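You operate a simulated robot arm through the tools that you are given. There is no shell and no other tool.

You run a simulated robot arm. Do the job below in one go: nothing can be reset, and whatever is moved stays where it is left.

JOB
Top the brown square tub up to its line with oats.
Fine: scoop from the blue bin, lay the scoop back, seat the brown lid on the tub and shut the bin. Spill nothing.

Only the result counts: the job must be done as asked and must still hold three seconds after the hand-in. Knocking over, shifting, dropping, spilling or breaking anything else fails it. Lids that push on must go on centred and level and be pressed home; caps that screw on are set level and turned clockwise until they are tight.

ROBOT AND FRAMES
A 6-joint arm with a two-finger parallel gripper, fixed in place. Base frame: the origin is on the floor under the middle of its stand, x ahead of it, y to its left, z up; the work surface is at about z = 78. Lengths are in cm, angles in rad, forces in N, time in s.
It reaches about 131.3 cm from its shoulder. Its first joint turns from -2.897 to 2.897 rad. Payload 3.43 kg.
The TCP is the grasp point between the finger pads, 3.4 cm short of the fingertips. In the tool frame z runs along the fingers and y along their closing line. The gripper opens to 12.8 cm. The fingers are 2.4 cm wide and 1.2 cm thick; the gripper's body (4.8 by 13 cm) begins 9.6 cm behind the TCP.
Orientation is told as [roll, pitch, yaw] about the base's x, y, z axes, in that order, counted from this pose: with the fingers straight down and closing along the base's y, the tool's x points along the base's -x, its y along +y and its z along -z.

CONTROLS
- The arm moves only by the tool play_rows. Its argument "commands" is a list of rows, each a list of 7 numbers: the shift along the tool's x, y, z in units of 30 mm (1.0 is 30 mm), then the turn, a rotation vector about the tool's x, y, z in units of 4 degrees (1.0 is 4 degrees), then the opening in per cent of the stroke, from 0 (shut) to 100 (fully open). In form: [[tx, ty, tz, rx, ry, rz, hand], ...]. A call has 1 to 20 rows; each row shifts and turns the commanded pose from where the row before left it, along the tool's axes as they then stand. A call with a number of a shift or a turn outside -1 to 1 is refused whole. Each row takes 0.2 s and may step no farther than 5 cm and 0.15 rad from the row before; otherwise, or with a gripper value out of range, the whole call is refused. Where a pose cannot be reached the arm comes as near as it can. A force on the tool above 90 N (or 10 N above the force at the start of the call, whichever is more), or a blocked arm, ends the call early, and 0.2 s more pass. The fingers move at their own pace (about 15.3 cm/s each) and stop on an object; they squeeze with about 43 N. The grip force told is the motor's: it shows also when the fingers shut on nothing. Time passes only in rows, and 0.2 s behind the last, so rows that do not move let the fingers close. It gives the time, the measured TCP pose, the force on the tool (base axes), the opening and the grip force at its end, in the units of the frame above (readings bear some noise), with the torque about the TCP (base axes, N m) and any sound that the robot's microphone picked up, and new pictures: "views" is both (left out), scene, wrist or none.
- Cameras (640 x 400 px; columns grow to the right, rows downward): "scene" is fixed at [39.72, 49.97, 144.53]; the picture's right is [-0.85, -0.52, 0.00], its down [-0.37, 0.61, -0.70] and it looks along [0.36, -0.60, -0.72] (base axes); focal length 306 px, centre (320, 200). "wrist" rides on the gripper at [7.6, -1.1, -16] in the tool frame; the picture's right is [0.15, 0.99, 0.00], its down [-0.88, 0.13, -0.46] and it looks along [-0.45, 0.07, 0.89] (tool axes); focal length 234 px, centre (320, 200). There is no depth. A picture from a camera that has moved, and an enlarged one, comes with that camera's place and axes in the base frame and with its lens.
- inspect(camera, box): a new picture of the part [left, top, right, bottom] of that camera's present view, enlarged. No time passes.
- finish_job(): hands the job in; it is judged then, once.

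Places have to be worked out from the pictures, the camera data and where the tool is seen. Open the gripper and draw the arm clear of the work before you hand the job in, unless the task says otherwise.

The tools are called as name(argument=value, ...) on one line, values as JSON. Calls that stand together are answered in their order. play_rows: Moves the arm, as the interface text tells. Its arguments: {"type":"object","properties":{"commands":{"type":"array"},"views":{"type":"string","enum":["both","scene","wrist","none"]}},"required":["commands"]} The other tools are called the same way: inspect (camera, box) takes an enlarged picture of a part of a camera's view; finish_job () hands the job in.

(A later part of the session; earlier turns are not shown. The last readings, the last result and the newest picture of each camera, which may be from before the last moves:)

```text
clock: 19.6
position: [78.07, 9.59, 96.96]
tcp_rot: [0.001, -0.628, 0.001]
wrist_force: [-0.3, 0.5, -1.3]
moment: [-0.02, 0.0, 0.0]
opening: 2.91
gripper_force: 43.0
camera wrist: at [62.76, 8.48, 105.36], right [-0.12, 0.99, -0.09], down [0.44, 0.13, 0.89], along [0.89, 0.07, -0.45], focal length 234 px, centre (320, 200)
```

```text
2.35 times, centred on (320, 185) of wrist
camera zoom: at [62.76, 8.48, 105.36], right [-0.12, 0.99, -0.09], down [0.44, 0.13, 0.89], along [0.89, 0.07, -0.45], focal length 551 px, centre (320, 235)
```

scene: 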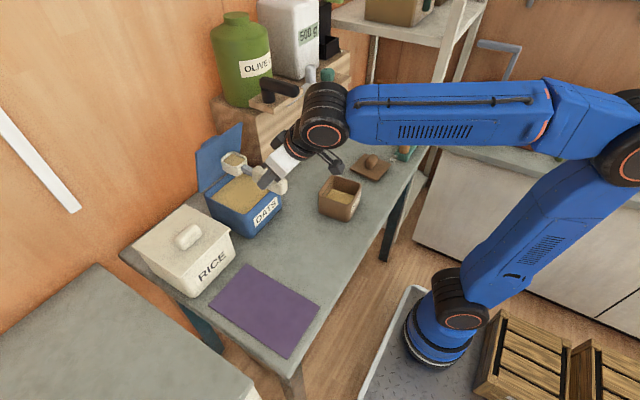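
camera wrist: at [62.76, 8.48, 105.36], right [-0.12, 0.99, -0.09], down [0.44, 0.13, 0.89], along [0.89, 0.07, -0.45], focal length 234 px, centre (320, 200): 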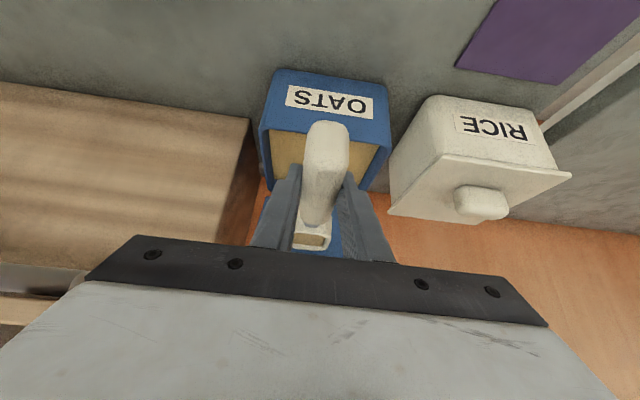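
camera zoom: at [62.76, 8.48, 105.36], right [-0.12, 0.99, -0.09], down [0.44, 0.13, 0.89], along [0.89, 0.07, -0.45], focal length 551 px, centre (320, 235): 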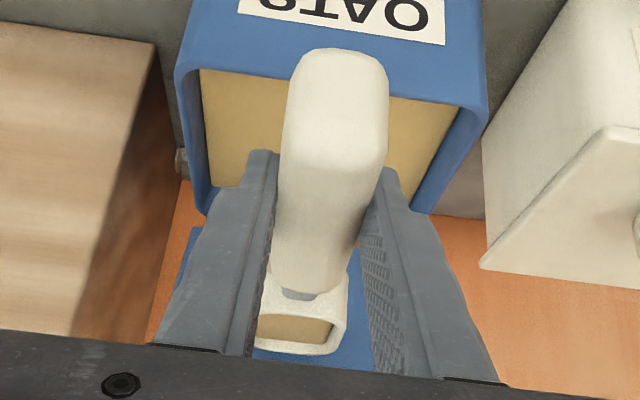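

The bowl is nearly full and level, and the bin's oats stay flat. The lip is close to the open lid, so I draw straight back first and then carry it level over the tub (centre ≈ (67.0, -5.7)).

play_rows(commands=[[0.3, 0, -0.22, 0, 0, 0, 10], [0.647, 0, -0.47, 0, 0, 0, 10], [0.647, 0, -0.47, 0, 0, 0, 10], [0.647, 0, -0.47, 0, 0, 0, 10], [0.647, 0, -0.47, 0, 0, 0, 10], [0.6, -0.3, -0.436, 0, 0, 0, 10], [0.479, -0.6, -0.348, 0, 0, 0, 10], [0.479, -0.64, -0.348, 0, 0, 0, 10], [0.479, -0.64, -0.348, 0, 0, 0, 10], [0.479, -0.64, -0.348, 0, 0, 0, 10], [0.479, -0.64, -0.348, 0, 0, 0, 10], [0.479, -0.64, -0.348, 0, 0, 0, 10], [0.479, -0.6, -0.348, 0, 0, 0, 10], [0.2, -0.4, -0.145, 0, 0, 0, 10], [0, 0, 0, 0, 0, 0, 10]])

inspect(camera="scene", box=[290, 130, 400, 230])

inspect(camera="wrist", box=[220, 100, 420, 270])

```text
clock: 22.8
position: [52.02, -5.65, 96.9]
tcp_rot: [0.0, -0.627, 0.0]
wrist_force: [0.7, -0.7, -0.6]
moment: [0.0, 0.04, 0.0]
opening: 2.93
gripper_force: 43.1
camera wrist: at [36.62, -6.76, 105.33], right [-0.12, 0.99, -0.09], down [0.44, 0.13, 0.89], along [0.89, 0.07, -0.46], focal length 234 px, centre (320, 200)
```

scene: 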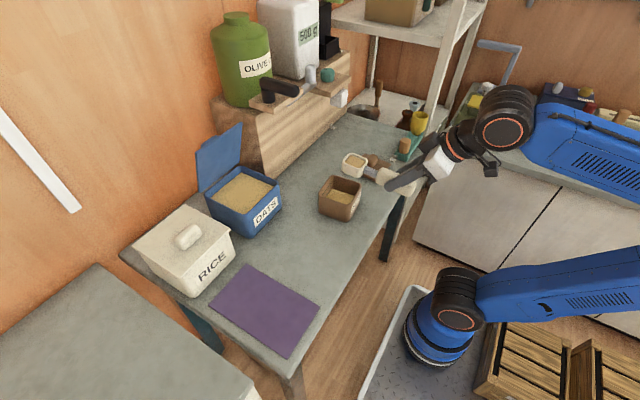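
wrist: 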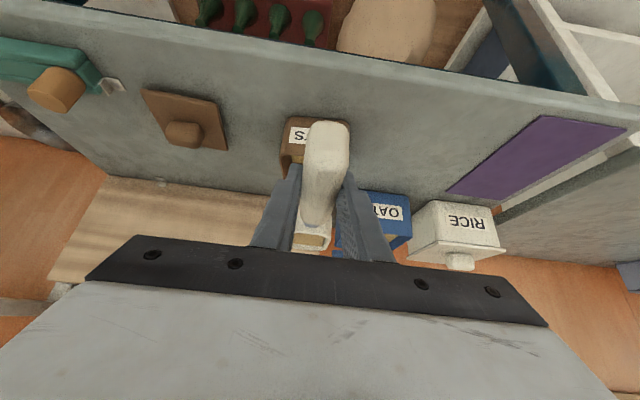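

```text
4.00 times, centred on (345, 180) of scene
camera zoom: at [39.72, 49.97, 144.53], right [-0.85, -0.52, 0.0], down [-0.37, 0.61, -0.7], along [0.36, -0.6, -0.72], focal length 1222 px, centre (220, 280)
```

zoom: 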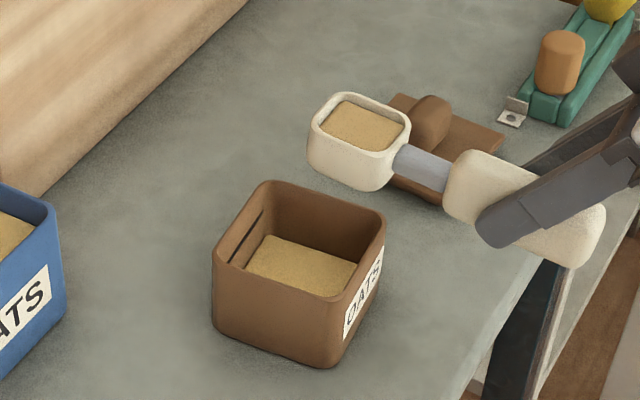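

```text
2.35 times, centred on (320, 185) of wrist
camera zoom: at [36.62, -6.76, 105.33], right [-0.12, 0.99, -0.09], down [0.44, 0.13, 0.89], along [0.89, 0.07, -0.46], focal length 551 px, centre (320, 235)
```

zoom: 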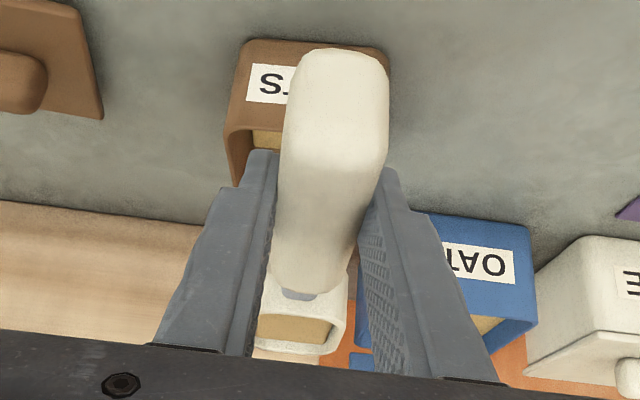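

The bowl is where predicted: lip near (67.1, -5.65, 96.3), full to just below the rim. I lower it so the bowl sits about 1.5 cm above the tub rim, then start tilting about the front lip so it stays over the tub's centre.

play_rows(commands=[[0.379, 0, 0.521, 0, 0, 0, 10], [0.379, 0, 0.521, 0, 0, 0, 10], [0.379, 0, 0.521, 0, 0, 0, 10], [0, 0, 0, 0, 0, 0, 10], [-0.2274, 0, -0.2686, 0, 1, 0, 10], [-0.2274, 0, -0.2686, 0, 1, 0, 10], [-0.2274, 0, -0.2686, 0, 1, 0, 10], [-0.2274, 0, -0.2686, 0, 1, 0, 10], [-0.2274, 0, -0.2686, 0, 1, 0, 10], [-0.2274, 0, -0.2686, 0, 1, 0, 10], [0, 0, 0, 0, 0, 0, 10]])

inspect(camera="scene", box=[290, 130, 400, 230])

```text
clock: 25.2
position: [53.53, -5.73, 97.11]
tcp_rot: [0.0, -0.209, 0.0]
wrist_force: [0.7, 0.1, -1.4]
moment: [0.01, -0.02, -0.02]
opening: 2.92
gripper_force: 42.3
camera wrist: at [42.9, -6.81, 111.22], right [-0.14, 0.99, -0.03], down [0.77, 0.13, 0.63], along [0.63, 0.07, -0.78], focal length 234 px, centre (320, 200)
```

scene: 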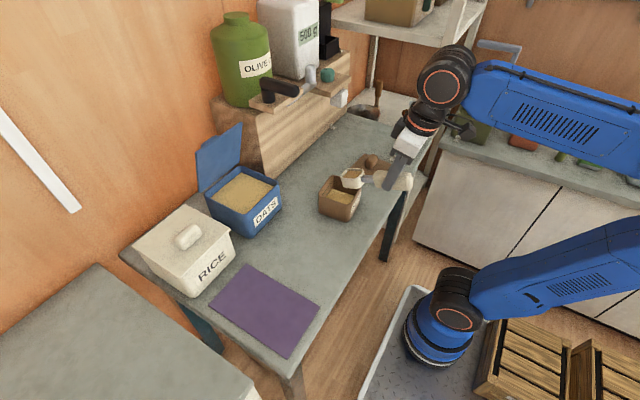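
wrist: 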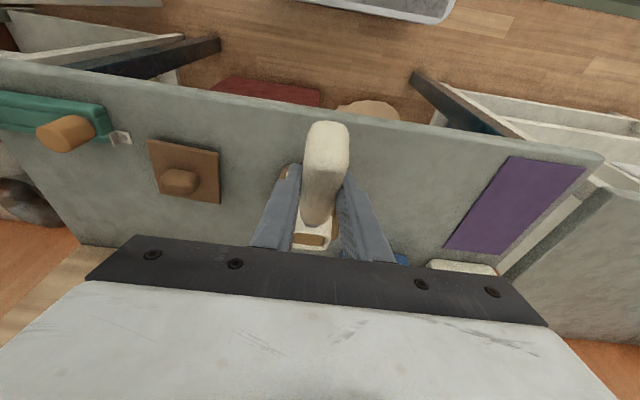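

```text
4.00 times, centred on (345, 180) of scene
camera zoom: at [39.72, 49.97, 144.53], right [-0.85, -0.52, 0.0], down [-0.37, 0.61, -0.7], along [0.36, -0.6, -0.72], focal length 1222 px, centre (220, 280)
```

zoom: 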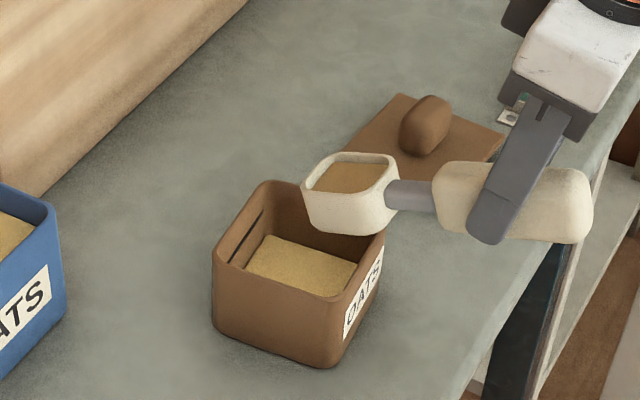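

No oats have moved at 24°, and the lip sits right above the tub centre. I keep tilting in steps.

play_rows(commands=[[-0.2274, 0, -0.2686, 0, 1, 0, 10], [-0.2274, 0, -0.2686, 0, 1, 0, 10], [-0.2274, 0, -0.2686, 0, 1, 0, 10], [-0.2274, 0, -0.2686, 0, 1, 0, 10], [0, 0, 0, 0, 0, 0, 10]], views="scene")

inspect(camera="scene", box=[290, 130, 400, 230])

```text
clock: 26.4
position: [55.94, -5.73, 100.72]
tcp_rot: [0.0, 0.071, 0.0]
wrist_force: [0.7, -0.6, -0.7]
moment: [-0.02, 0.01, -0.02]
opening: 2.92
gripper_force: 43.1
```

scene: 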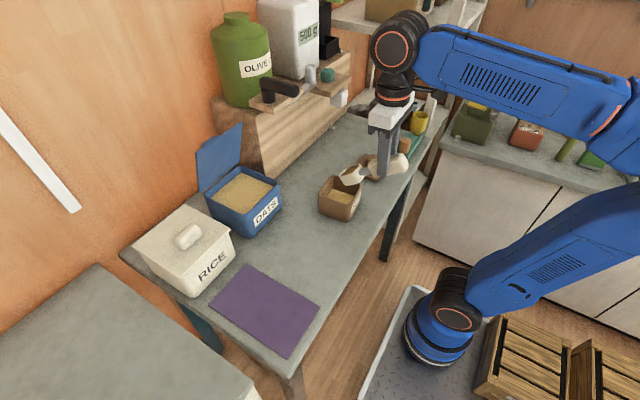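

```text
4.00 times, centred on (345, 180) of scene
camera zoom: at [39.72, 49.97, 144.53], right [-0.85, -0.52, 0.0], down [-0.37, 0.61, -0.7], along [0.36, -0.6, -0.72], focal length 1222 px, centre (220, 280)
```

zoom: 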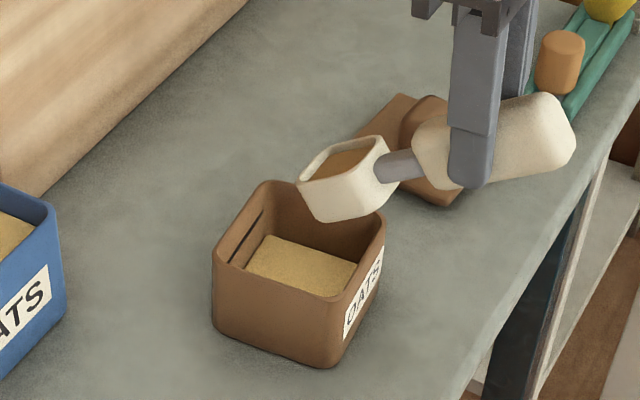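

Still full at 40°. I tilt further and lower the lip slightly.

play_rows(commands=[[-0.2394, 0, -0.102, 0, 1, 0, 10], [-0.2394, 0, -0.102, 0, 1, 0, 10], [-0.2394, 0, -0.102, 0, 1, 0, 10], [0, 0, 0, 0, 0, 0, 10]], views="scene")

inspect(camera="scene", box=[290, 130, 400, 230])

```text
clock: 27.4
position: [58.19, -5.81, 101.38]
tcp_rot: [0.001, 0.282, 0.002]
wrist_force: [-0.5, 0.2, -0.4]
moment: [-0.04, 0.0, -0.01]
opening: 2.93
gripper_force: 43.1
```

scene: 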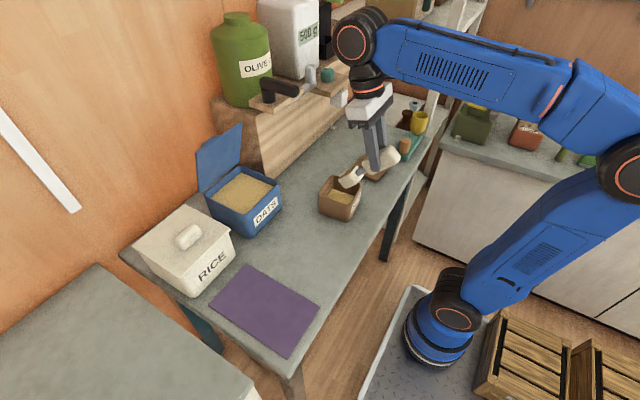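

```text
4.00 times, centred on (345, 180) of scene
camera zoom: at [39.72, 49.97, 144.53], right [-0.85, -0.52, 0.0], down [-0.37, 0.61, -0.7], along [0.36, -0.6, -0.72], focal length 1222 px, centre (220, 280)
```

zoom: 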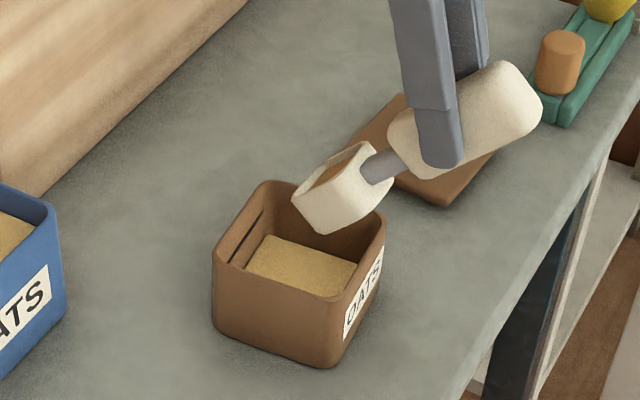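

At 52° there is still no clear outflow. I continue in small steps.

play_rows(commands=[[-0.2274, 0, -0.2686, 0, 1, 0, 10], [-0.2274, 0, -0.2686, 0, 1, 0, 10], [0, 0, 0, 0, 0, 0, 10], [0, 0, 0, 0, 0, 0, 10]], views="scene")

inspect(camera="scene", box=[290, 130, 400, 230])

```text
clock: 28.4
position: [60.23, -5.71, 99.94]
tcp_rot: [-0.001, 0.413, 0.0]
wrist_force: [0.5, -0.3, -0.4]
moment: [-0.02, 0.01, 0.01]
opening: 2.9
gripper_force: 43.4
out of reach, approached as far as the arm can: row 2
```

scene: 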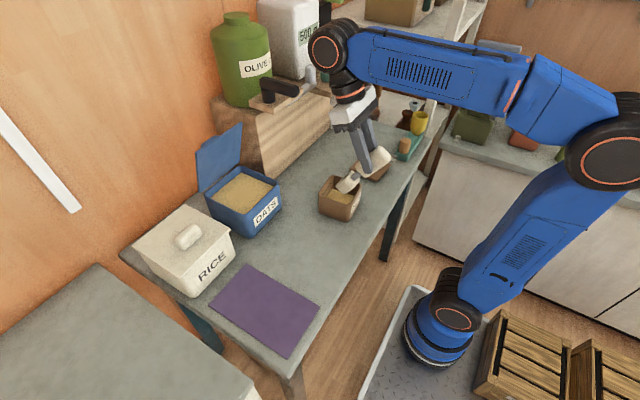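

```text
4.00 times, centred on (345, 180) of scene
camera zoom: at [39.72, 49.97, 144.53], right [-0.85, -0.52, 0.0], down [-0.37, 0.61, -0.7], along [0.36, -0.6, -0.72], focal length 1222 px, centre (220, 280)
```

zoom: 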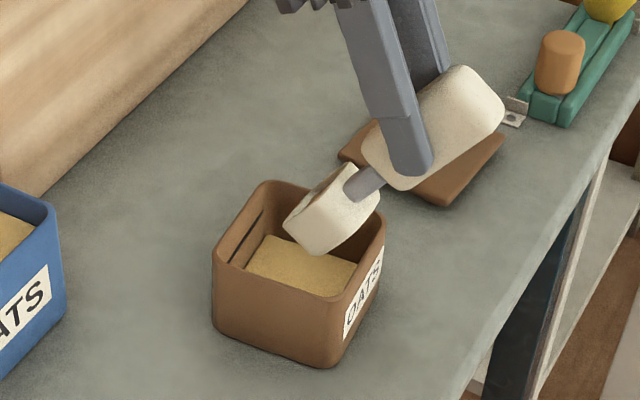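

The arm ran out of wrist range at a tool pitch of about 24° (scoop tilt ~60°) and the tub level looks unchanged. I check the bowl with the wrist camera before changing approach.

inspect(camera="wrist", box=[220, 80, 420, 270])

inspect(camera="scene", box=[310, 165, 380, 225])

```text
2.11 times, centred on (320, 175) of wrist
camera zoom: at [59.79, -6.76, 117.58], right [-0.13, 0.99, 0.06], down [0.99, 0.13, 0.06], along [0.06, 0.07, -1.0], focal length 493 px, centre (320, 253)
```

zoom: 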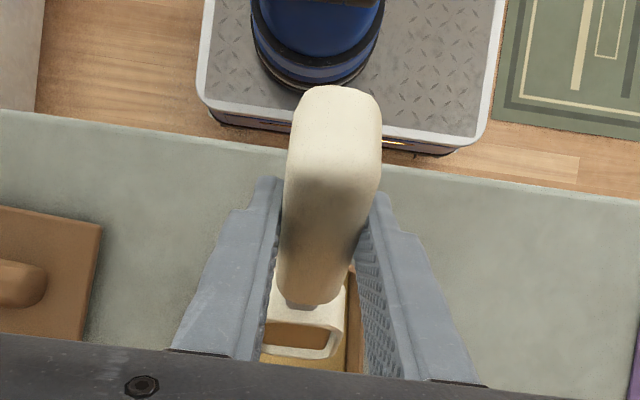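

```text
6.67 times, centred on (345, 195) of scene
camera zoom: at [39.72, 49.97, 144.53], right [-0.85, -0.52, 0.0], down [-0.37, 0.61, -0.7], along [0.36, -0.6, -0.72], focal length 2036 px, centre (153, 233)
```

zoom: 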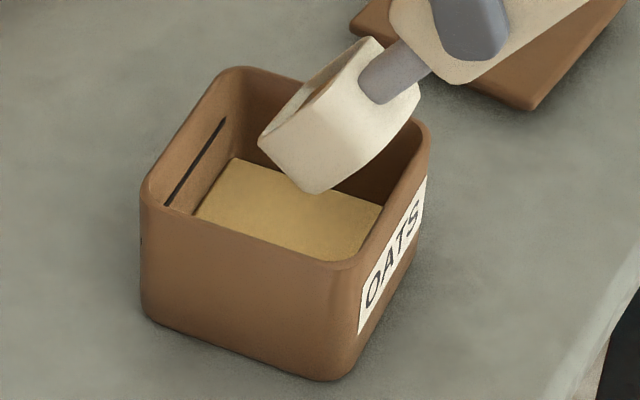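

Nothing has poured yet; the oats hold in the bowl at 60°. I'll back the tilt off to 36° (tool vertical), raise a little, then yaw the scoop so the further tilt is sideways for the arm.

play_rows(commands=[[0.345, 0, -0.02, 0, -1, 0, 10], [0.345, 0, -0.02, 0, -1, 0, 10], [0, 0, 0, 0, 0, 0, 10]], views="scene")

```text
clock: 29.2
position: [58.41, -5.67, 100.83]
tcp_rot: [0.001, 0.279, 0.0]
wrist_force: [-0.2, 0.3, 0.1]
moment: [0.04, 0.02, -0.02]
opening: 2.95
gripper_force: 43.2
```

scene: 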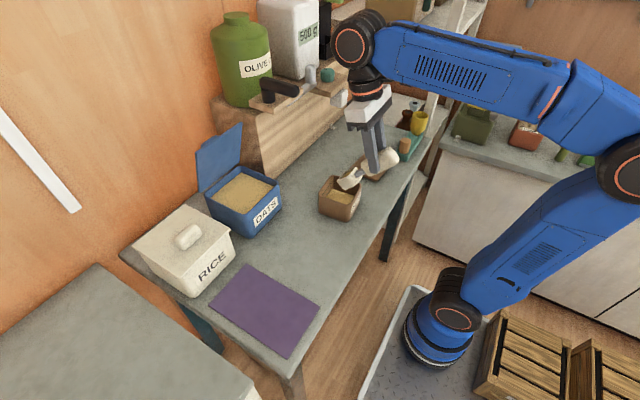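

play_rows(commands=[[0.3005, 0, -0.0365, 0, -1, 0, 10], [0.2775, 0, -0.0425, 0, -1, 0, 10], [0.2545, 0, -0.0465, 0, -1, 0, 10], [0.2315, 0, -0.0495, 0, -1, 0, 10], [0, 0, 0, 0, 0, 0, 10]], views="scene")

```text
clock: 30.4
position: [55.37, -5.56, 101.83]
tcp_rot: [0.001, 0.0, 0.0]
wrist_force: [0.0, -0.5, -0.6]
moment: [0.0, -0.01, -0.02]
opening: 2.91
gripper_force: 43.2
```

scene: 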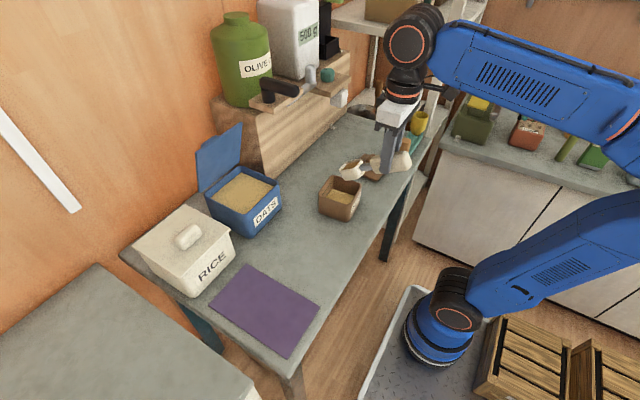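

The tool is vertical, with the lip about 7 cm above the tub rim at (67.2, -5.6). I yaw the scoop about the lip by +88° so that it points along +y.

play_rows(commands=[[-0.01, -0.276, 0, 0, 0, -1, 10], [-0.01, -0.276, 0, 0, 0, -1, 10], [-0.01, -0.276, 0, 0, 0, -1, 10], [-0.01, -0.276, 0, 0, 0, -1, 10], [-0.01, -0.276, 0, 0, 0, -1, 10], [-0.01, -0.276, 0, 0, 0, -1, 10], [-0.01, -0.276, 0, 0, 0, -1, 10], [-0.01, -0.276, 0, 0, 0, -1, 10], [-0.01, -0.276, 0, 0, 0, -1, 10], [-0.01, -0.276, 0, 0, 0, -1, 10], [-0.01, -0.276, 0, 0, 0, -1, 10], [0, 0, 0, 0, 0, 0, 10]], views="scene")

inspect(camera="scene", box=[290, 120, 430, 230])

```text
clock: 33.0
position: [58.82, -14.05, 102.12]
tcp_rot: [-0.001, 0.001, 0.77]
wrist_force: [0.3, -0.6, -0.7]
moment: [-0.04, -0.01, -0.01]
opening: 2.91
gripper_force: 42.8
```

scene: 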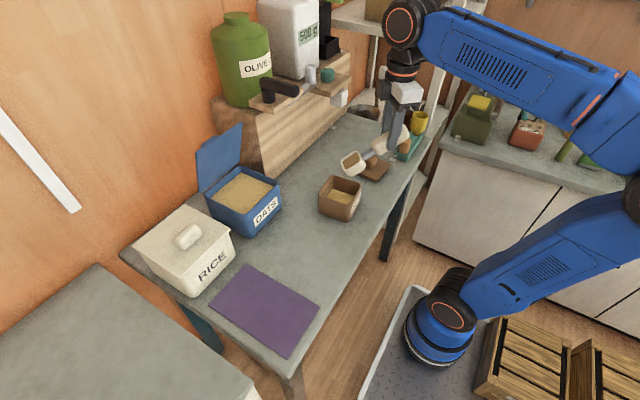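

```text
3.64 times, centred on (360, 175) of scene
camera zoom: at [39.72, 49.97, 144.53], right [-0.85, -0.52, 0.0], down [-0.37, 0.61, -0.7], along [0.36, -0.6, -0.72], focal length 1111 px, centre (174, 291)
```

zoom: 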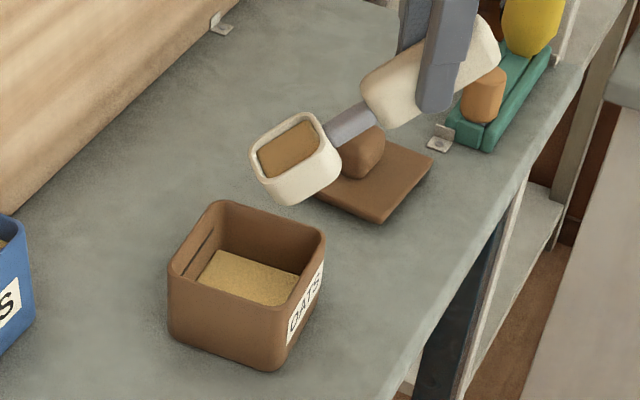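

Going well, and the oats hold. I complete the yaw.

play_rows(commands=[[-0.01, -0.276, 0, 0, 0, -1, 10], [-0.01, -0.276, 0, 0, 0, -1, 10], [-0.01, -0.276, 0, 0, 0, -1, 10], [-0.01, -0.276, 0, 0, 0, -1, 10], [-0.01, -0.276, 0, 0, 0, -1, 10], [-0.01, -0.276, 0, 0, 0, -1, 10], [-0.01, -0.276, 0, 0, 0, -1, 10], [-0.01, -0.276, 0, 0, 0, -1, 10], [-0.01, -0.276, 0, 0, 0, -1, 10], [-0.01, -0.276, 0, 0, 0, -1, 10], [-0.01, -0.276, 0, 0, 0, -1, 10], [0, 0, 0, 0, 0, 0, 10]], views="both")

inspect(camera="scene", box=[290, 120, 430, 230])

```text
clock: 35.6
position: [66.82, -17.6, 101.97]
tcp_rot: [0.0, 0.001, 1.536]
wrist_force: [-1.5, -0.5, -0.6]
moment: [-0.01, -0.01, 0.0]
opening: 2.94
gripper_force: 43.4
camera wrist: at [67.81, -25.14, 117.87], right [-0.99, -0.11, 0.0], down [-0.1, 0.88, 0.46], along [-0.05, 0.45, -0.89], focal length 234 px, centre (320, 200)
```

scene: 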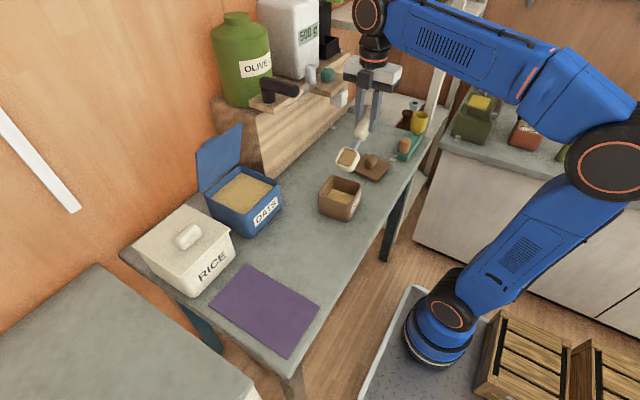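
wrist: 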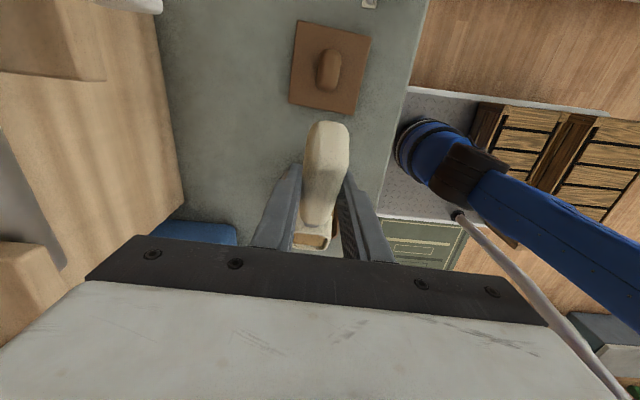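

```text
3.64 times, centred on (360, 175) of scene
camera zoom: at [39.72, 49.97, 144.53], right [-0.85, -0.52, 0.0], down [-0.37, 0.61, -0.7], along [0.36, -0.6, -0.72], focal length 1111 px, centre (174, 291)
```

zoom: 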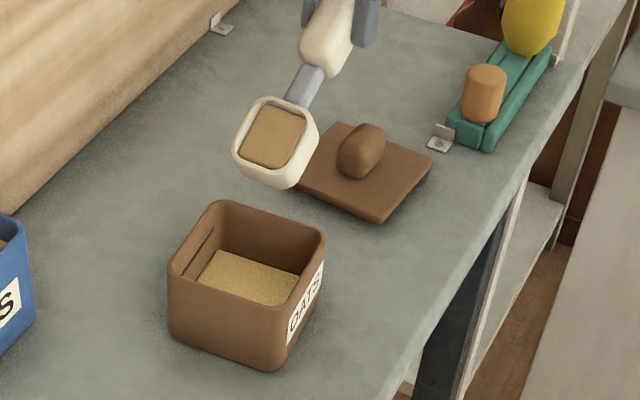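

The scoop points along +y with the lip at about (67.2, -5.75, 92.6), over the tub's centre. I tilt on to 60° while lowering the lip to about 3.5 cm above the rim.

play_rows(commands=[[-0.227, 0, -0.075, 0, 1, 0, 10], [-0.241, 0, -0.075, 0, 1, 0, 10], [-0.254, 0, -0.077, 0, 1, 0, 10], [-0.267, 0, -0.079, 0, 1, 0, 10], [-0.281, 0, -0.082, 0, 1, 0, 10], [-0.293, 0, -0.087, 0, 1, 0, 10], [0, 0, 0, 0, 0, 0, 10]], views="scene")

inspect(camera="scene", box=[290, 120, 430, 230])

```text
clock: 37.2
position: [67.01, -12.75, 102.44]
tcp_rot: [0.0, 0.419, 1.536]
wrist_force: [-0.2, -0.2, -0.6]
moment: [0.0, -0.01, -0.01]
opening: 2.93
gripper_force: 43.3
```

scene: 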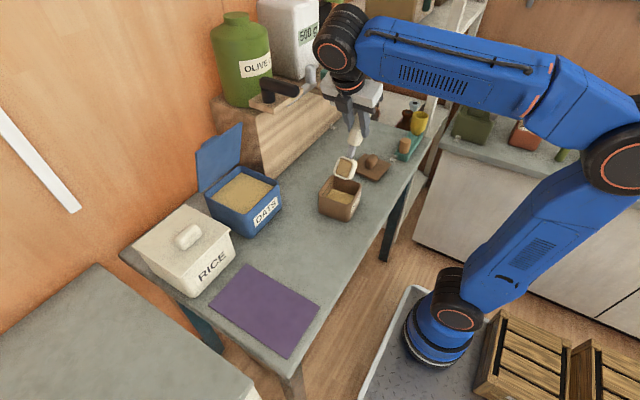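

```text
3.64 times, centred on (360, 175) of scene
camera zoom: at [39.72, 49.97, 144.53], right [-0.85, -0.52, 0.0], down [-0.37, 0.61, -0.7], along [0.36, -0.6, -0.72], focal length 1111 px, centre (174, 291)
```

zoom: 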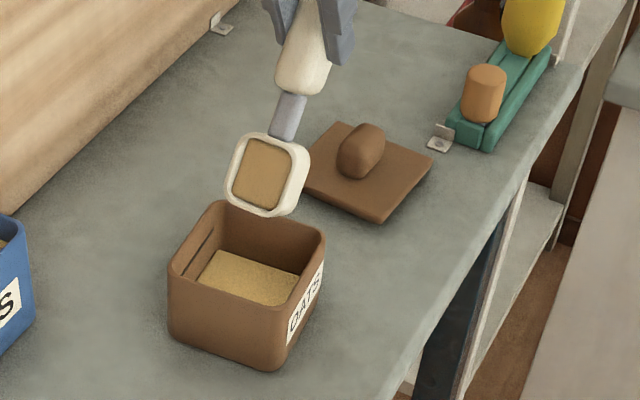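

At 60° the lip is directly over the tub centre and nothing has flowed. I step the tilt on slowly.

play_rows(commands=[[-0.2274, 0, -0.2686, 0, 1, 0, 10], [-0.2274, 0, -0.2686, 0, 1, 0, 10], [0, 0, 0, 0, 0, 0, 10], [0, 0, 0, 0, 0, 0, 10]], views="scene")

inspect(camera="scene", box=[290, 120, 430, 230])

```text
clock: 38.2
position: [67.2, -10.78, 103.24]
tcp_rot: [0.001, 0.559, 1.536]
wrist_force: [0.1, -0.2, -0.8]
moment: [0.0, 0.01, -0.03]
opening: 2.92
gripper_force: 43.2
```

scene: 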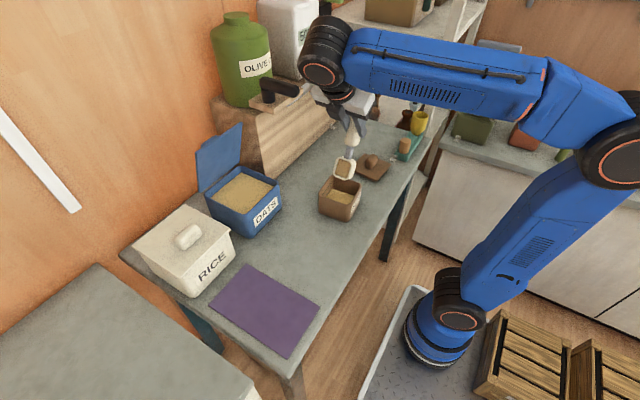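

```text
3.64 times, centred on (360, 175) of scene
camera zoom: at [39.72, 49.97, 144.53], right [-0.85, -0.52, 0.0], down [-0.37, 0.61, -0.7], along [0.36, -0.6, -0.72], focal length 1111 px, centre (174, 291)
```

zoom: 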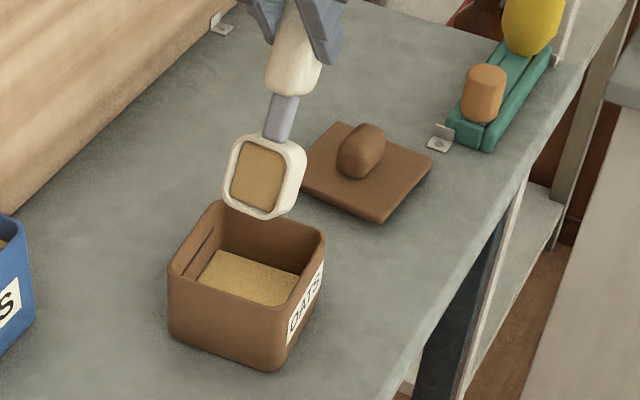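

play_rows(commands=[[-0.2274, 0, -0.2686, 0, 1, 0, 10], [-0.2274, 0, -0.2686, 0, 1, 0, 10], [0, 0, 0, 0, 0, 0, 10], [0, 0, 0, 0, 0, 0, 10]], views="scene")

inspect(camera="scene", box=[290, 120, 430, 230])

```text
clock: 39.2
position: [67.04, -8.75, 103.95]
tcp_rot: [-0.001, 0.698, 1.537]
wrist_force: [0.6, -0.6, -0.4]
moment: [0.05, 0.0, 0.02]
opening: 2.92
gripper_force: 43.3
```

scene: 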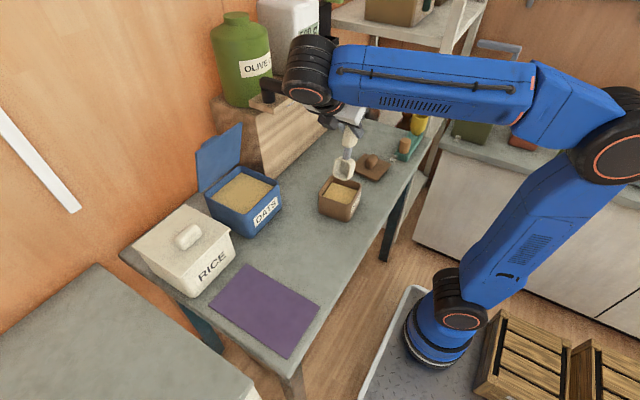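

```text
3.64 times, centred on (360, 175) of scene
camera zoom: at [39.72, 49.97, 144.53], right [-0.85, -0.52, 0.0], down [-0.37, 0.61, -0.7], along [0.36, -0.6, -0.72], focal length 1111 px, centre (174, 291)
```

zoom: 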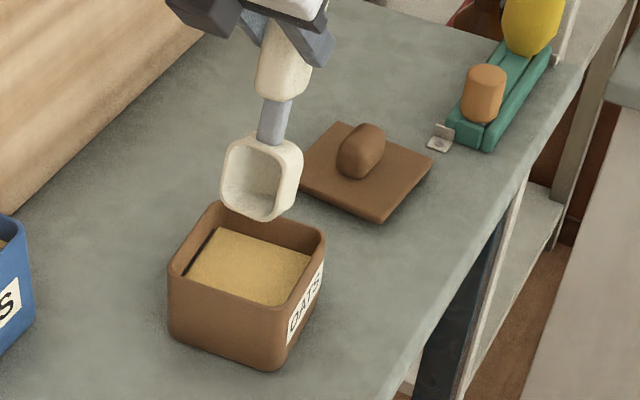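

Between 68° and 76° the bowl emptied and the tub's level rose markedly. I zoom in to judge the level against the line.

inspect(camera="scene", box=[315, 165, 375, 215])

inspect(camera="scene", box=[325, 140, 365, 185])

inspect(camera="wrist", box=[220, 80, 420, 270])

```text
8.00 times, centred on (345, 190) of scene
camera zoom: at [39.72, 49.97, 144.53], right [-0.85, -0.52, 0.0], down [-0.37, 0.61, -0.7], along [0.36, -0.6, -0.72], focal length 2444 px, centre (120, 280)
```

zoom: 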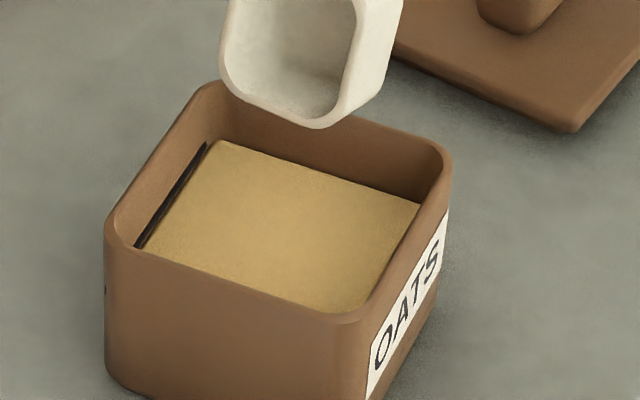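

```text
8.89 times, centred on (345, 162) of scene
camera zoom: at [39.72, 49.97, 144.53], right [-0.85, -0.52, 0.0], down [-0.37, 0.61, -0.7], along [0.36, -0.6, -0.72], focal length 2715 px, centre (98, 533)
```

zoom: 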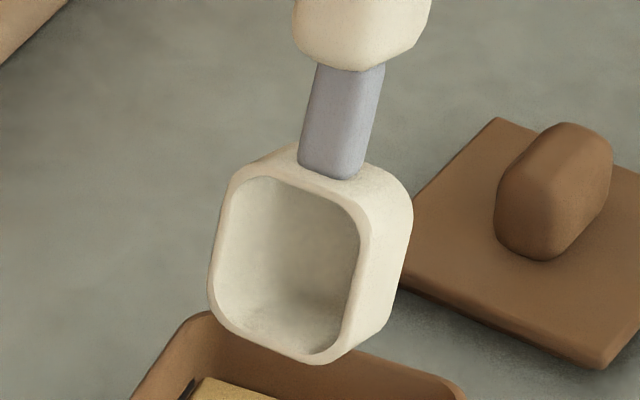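

```text
2.11 times, centred on (320, 175) of wrist
camera zoom: at [68.57, -4.29, 120.98], right [-0.99, -0.08, 0.09], down [-0.1, 0.97, -0.22], along [-0.07, -0.22, -0.97], focal length 493 px, centre (320, 253)
```

zoom: 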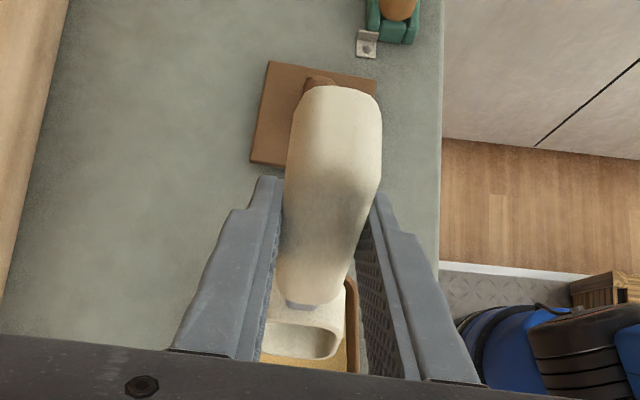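

One scoop brought the oats about to the line. I look as closely as I can to see whether the surface is at, below or above it.

inspect(camera="scene", box=[324, 176, 348, 200])

inspect(camera="scene", box=[190, 150, 290, 240])

```text
16.00 times, centred on (336, 188) of scene
camera zoom: at [39.72, 49.97, 144.53], right [-0.85, -0.52, 0.0], down [-0.37, 0.61, -0.7], along [0.36, -0.6, -0.72], focal length 4887 px, centre (64, 392)
```

zoom: 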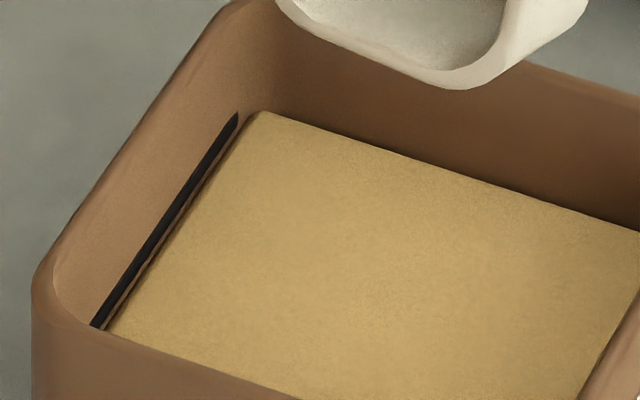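

```text
4.44 times, centred on (240, 195) of scene
camera zoom: at [39.72, 49.97, 144.53], right [-0.85, -0.52, 0.0], down [-0.37, 0.61, -0.7], along [0.36, -0.6, -0.72], focal length 1358 px, centre (676, 222)
```

zoom: 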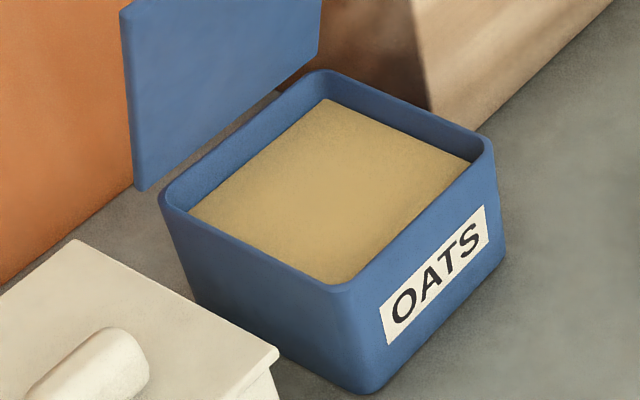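

At 16x the surface sits a few millimetres below the line, so one scoop gave roughly 4/5 of what was needed. I un-tilt the empty scoop and go for a better view of the line with the wrist camera.

play_rows(commands=[[0.3155, 0, 0.1555, 0, -1, 0, 10], [0.3065, 0, 0.1485, 0, -1, 0, 10], [0.2965, 0, 0.1425, 0, -1, 0, 10], [0.2865, 0, 0.1365, 0, -1, 0, 10], [0.2765, 0, 0.1315, 0, -1, 0, 10], [0.2655, 0, 0.1265, 0, -1, 0, 10], [0.2545, 0, 0.1235, 0, -1, 0, 10], [0.2435, 0, 0.1205, 0, -1, 0, 10], [0.2315, 0, 0.1185, 0, -1, 0, 10], [0.2205, 0, 0.1175, 0, -1, 0, 10], [0, 0, 0, 0, 0, 0, 10]], views="scene")

inspect(camera="scene", box=[290, 120, 430, 230])

```text
clock: 41.6
position: [66.79, -17.46, 103.52]
tcp_rot: [0.001, 0.0, 1.536]
wrist_force: [0.3, 0.9, -0.9]
moment: [-0.03, -0.03, 0.0]
opening: 2.89
gripper_force: 43.4
```

scene: 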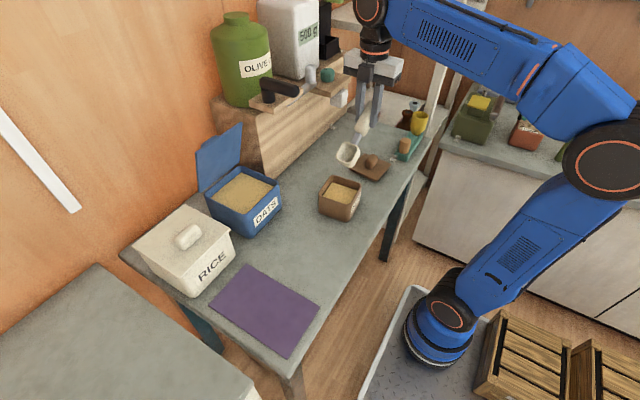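

```text
3.64 times, centred on (360, 175) of scene
camera zoom: at [39.72, 49.97, 144.53], right [-0.85, -0.52, 0.0], down [-0.37, 0.61, -0.7], along [0.36, -0.6, -0.72], focal length 1111 px, centre (174, 291)
```

zoom: 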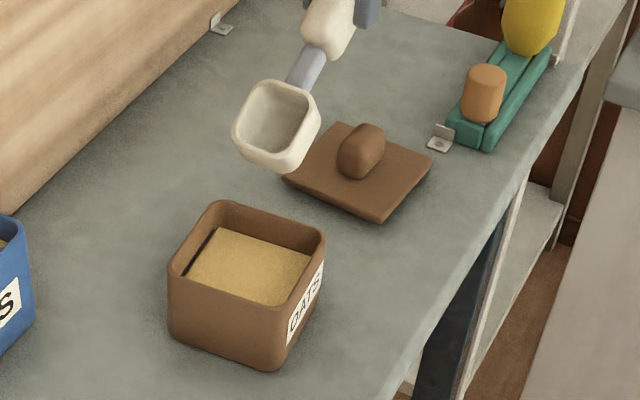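

The bowl is clean and empty, with nothing spilled. I swing the scoop back to point along +x while moving toward y≈13.

play_rows(commands=[[-0.46, 0.119, 0, 0, 0, 1, 10], [-0.45, 0.151, 0, 0, 0, 1, 10], [-0.439, 0.182, 0, 0, 0, 1, 10], [-0.425, 0.212, 0, 0, 0, 1, 10], [-0.409, 0.241, 0, 0, 0, 1, 10], [-0.391, 0.269, 0, 0, 0, 1, 10], [-0.372, 0.296, 0, 0, 0, 1, 10], [-0.35, 0.321, 0, 0, 0, 1, 10], [-0.327, 0.345, 0, 0, 0, 1, 10], [-0.302, 0.367, 0, 0, 0, 1, 10], [-0.276, 0.387, 0, 0, 0, 1, 10], [-0.248, 0.405, 0, 0, 0, 1, 10], [-0.219, 0.421, 0, 0, 0, 1, 10], [-0.189, 0.436, 0, 0, 0, 1, 10], [-0.158, 0.448, 0, 0, 0, 1, 10], [-0.127, 0.458, 0, 0, 0, 1, 10], [-0.094, 0.465, 0, 0, 0, 1, 10], [-0.062, 0.471, 0, 0, 0, 1, 10], [-0.029, 0.474, 0, 0, 0, 1, 10], [0.004, 0.475, 0, 0, 0, 1, 10]], views="scene")

play_rows(commands=[[0.037, 0.474, 0, 0, 0, 1, 10], [0.07, 0.47, 0, 0, 0, 1, 10], [0, 0, 0, 0, -1, 0, 10], [0, 0, 0, 0, -1, 0, 10], [0, 0, 0, 0, -1, 0, 10], [0, 0, 0, 0, -1, 0, 10], [0, 0, 0, 0, -1, 0, 10], [0, 0, 0, 0, -1, 0, 10], [0, 0, 0, 0, -1, 0, 10], [0, 0, 0, 0, -1, 0, 10], [0, 0, 0, 0, -1, 0, 10], [0, 0, 0, 0, 0, 0, 10]])

```text
clock: 45.8
position: [60.75, 10.28, 103.41]
tcp_rot: [-0.001, 0.0, 0.137]
wrist_force: [0.3, -0.1, -0.7]
moment: [-0.05, 0.01, 0.01]
opening: 2.95
gripper_force: 42.8
```

scene: 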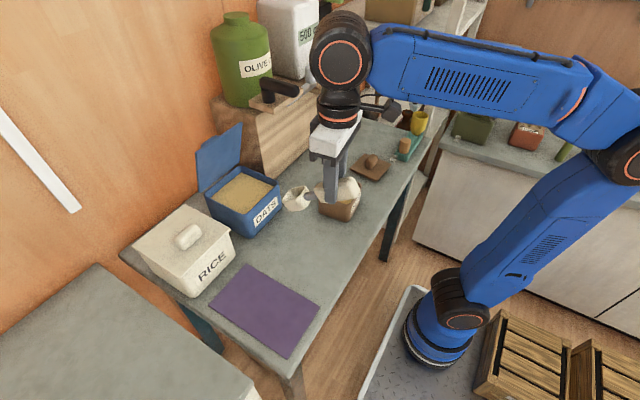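

```text
clock: 48.4
position: [60.05, 13.14, 103.4]
tcp_rot: [0.0, -0.63, 0.002]
wrist_force: [-0.5, 0.0, 0.1]
moment: [-0.01, 0.05, 0.04]
opening: 2.95
gripper_force: 43.0
camera wrist: at [44.64, 11.97, 111.94], right [-0.12, 0.99, -0.09], down [0.44, 0.13, 0.89], along [0.89, 0.07, -0.45], focal length 234 px, centre (320, 200)
```

scene: 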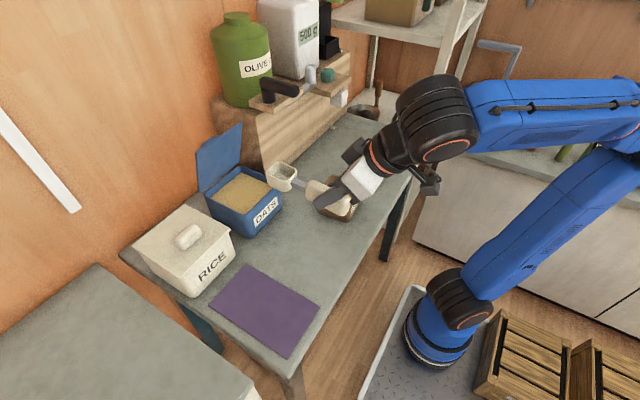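
wrist: 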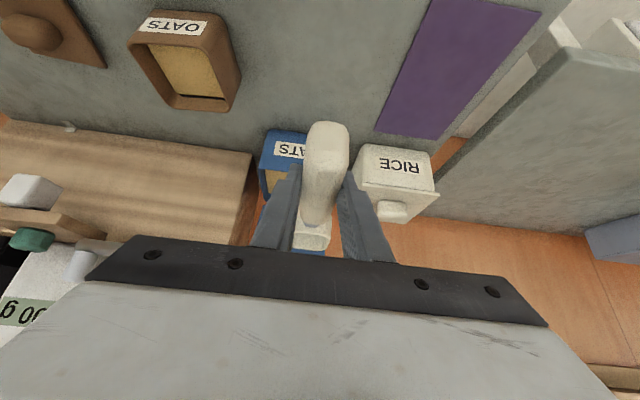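

inspect(camera="wrist", box=[120, 0, 250, 120])

inspect(camera="wrist", box=[160, 80, 240, 115])

```text
3.33 times, centred on (185, 60) of wrist
camera zoom: at [44.64, 11.97, 111.94], right [-0.12, 0.99, -0.09], down [0.44, 0.13, 0.89], along [0.89, 0.07, -0.45], focal length 781 px, centre (770, 667)
```

zoom: 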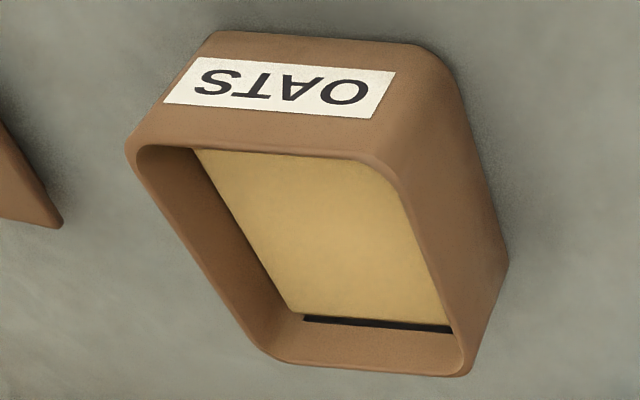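

```text
8.00 times, centred on (200, 98) of wrist
camera zoom: at [44.64, 11.97, 111.94], right [-0.12, 0.99, -0.09], down [0.44, 0.13, 0.89], along [0.89, 0.07, -0.45], focal length 1873 px, centre (1280, 1020)
```

zoom: 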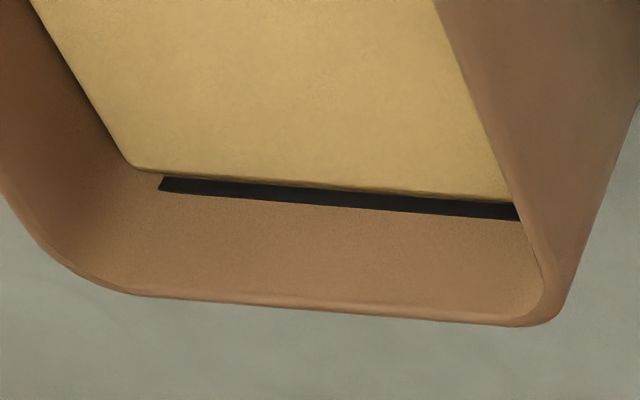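

From this angle the surface seems to be nearly touching the lower edge of the line. The oats may be drawn slightly inset from the wall, so I compare flatter and steeper views before deciding. First a low one.

play_rows(commands=[[0.967, 0, 0.237, 0, 0, 0, 10], [0.967, 0, 0.237, 0, 0, 0, 10], [0.967, 0, 0.237, 0, 0, 0, 10], [0.967, 0, 0.237, 0, 0, 0, 10], [0.967, 0, 0.237, 0, 0, 0, 10], [0, 0, 0, 0, 0, 0, 10]])

inspect(camera="wrist", box=[160, 160, 240, 220])

inspect(camera="scene", box=[324, 176, 348, 200])

```text
clock: 49.8
position: [50.43, 13.02, 92.04]
tcp_rot: [0.001, -0.629, 0.001]
wrist_force: [0.7, -0.1, -0.6]
moment: [0.0, 0.04, -0.01]
opening: 2.9
gripper_force: 43.1
camera wrist: at [35.02, 11.94, 100.51], right [-0.12, 0.99, -0.09], down [0.44, 0.13, 0.89], along [0.89, 0.07, -0.46], focal length 234 px, centre (320, 200)
```

scene: 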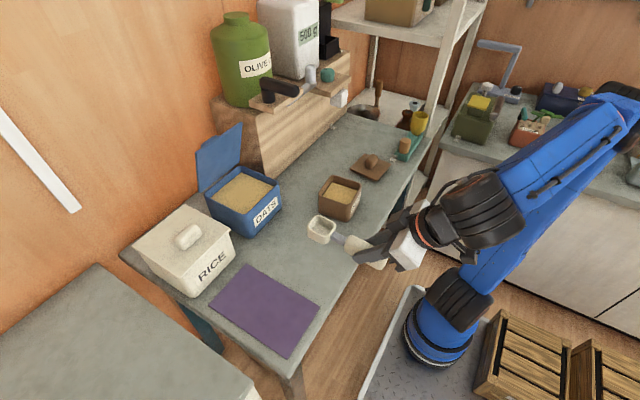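
wrist: 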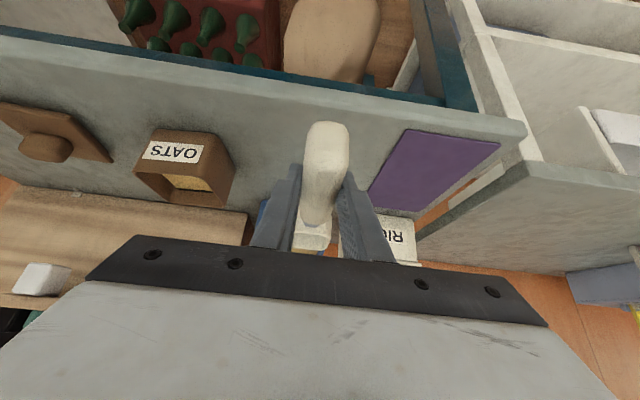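

```text
6.67 times, centred on (200, 190) of wrist
camera zoom: at [35.02, 11.94, 100.51], right [-0.12, 0.99, -0.09], down [0.44, 0.13, 0.89], along [0.89, 0.07, -0.46], focal length 1561 px, centre (1120, 267)
```

zoom: 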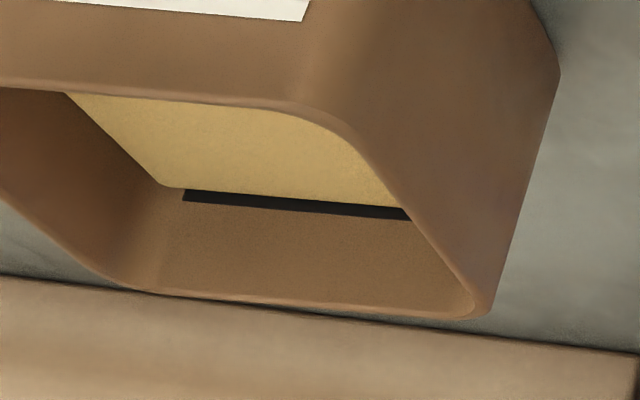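

```text
16.00 times, centred on (336, 188) of scene
camera zoom: at [39.72, 49.97, 144.53], right [-0.85, -0.52, 0.0], down [-0.37, 0.61, -0.7], along [0.36, -0.6, -0.72], focal length 4887 px, centre (64, 392)
```

zoom: 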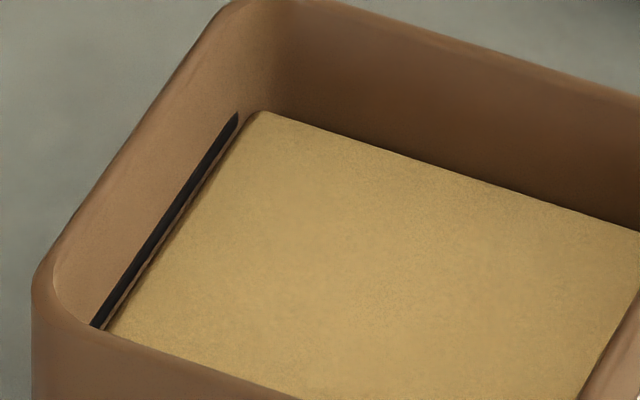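

The low view shows the surface meeting the line directly, with its lower edge slightly hidden. The views fit a surface inset from the wall by about 3 mm and lying level with the line. I make one more measurement at higher zoom.

inspect(camera="scene", box=[326, 180, 340, 194])

inspect(camera="wrist", box=[175, 175, 215, 195])

```text
16.00 times, centred on (333, 187) of scene
camera zoom: at [39.72, 49.97, 144.53], right [-0.85, -0.52, 0.0], down [-0.37, 0.61, -0.7], along [0.36, -0.6, -0.72], focal length 4887 px, centre (112, 408)
```

zoom: 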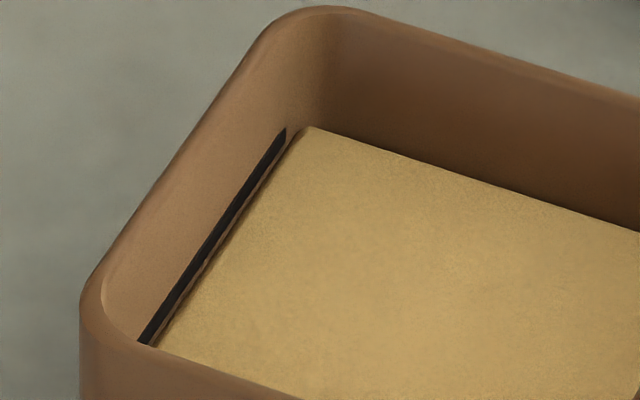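

```text
16.00 times, centred on (195, 185) of wrist
camera zoom: at [35.02, 11.94, 100.51], right [-0.12, 0.99, -0.09], down [0.44, 0.13, 0.89], along [0.89, 0.07, -0.46], focal length 3747 px, centre (2320, 440)
```

zoom: 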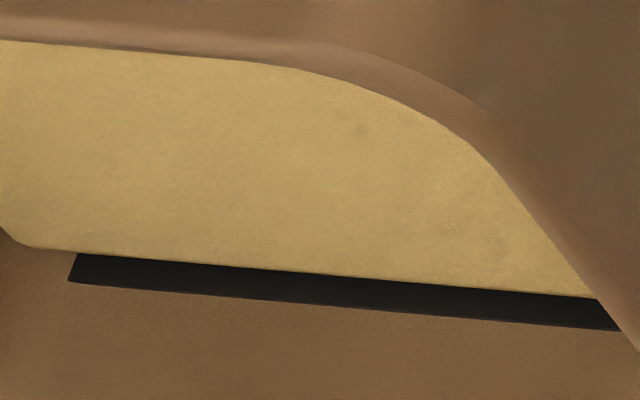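

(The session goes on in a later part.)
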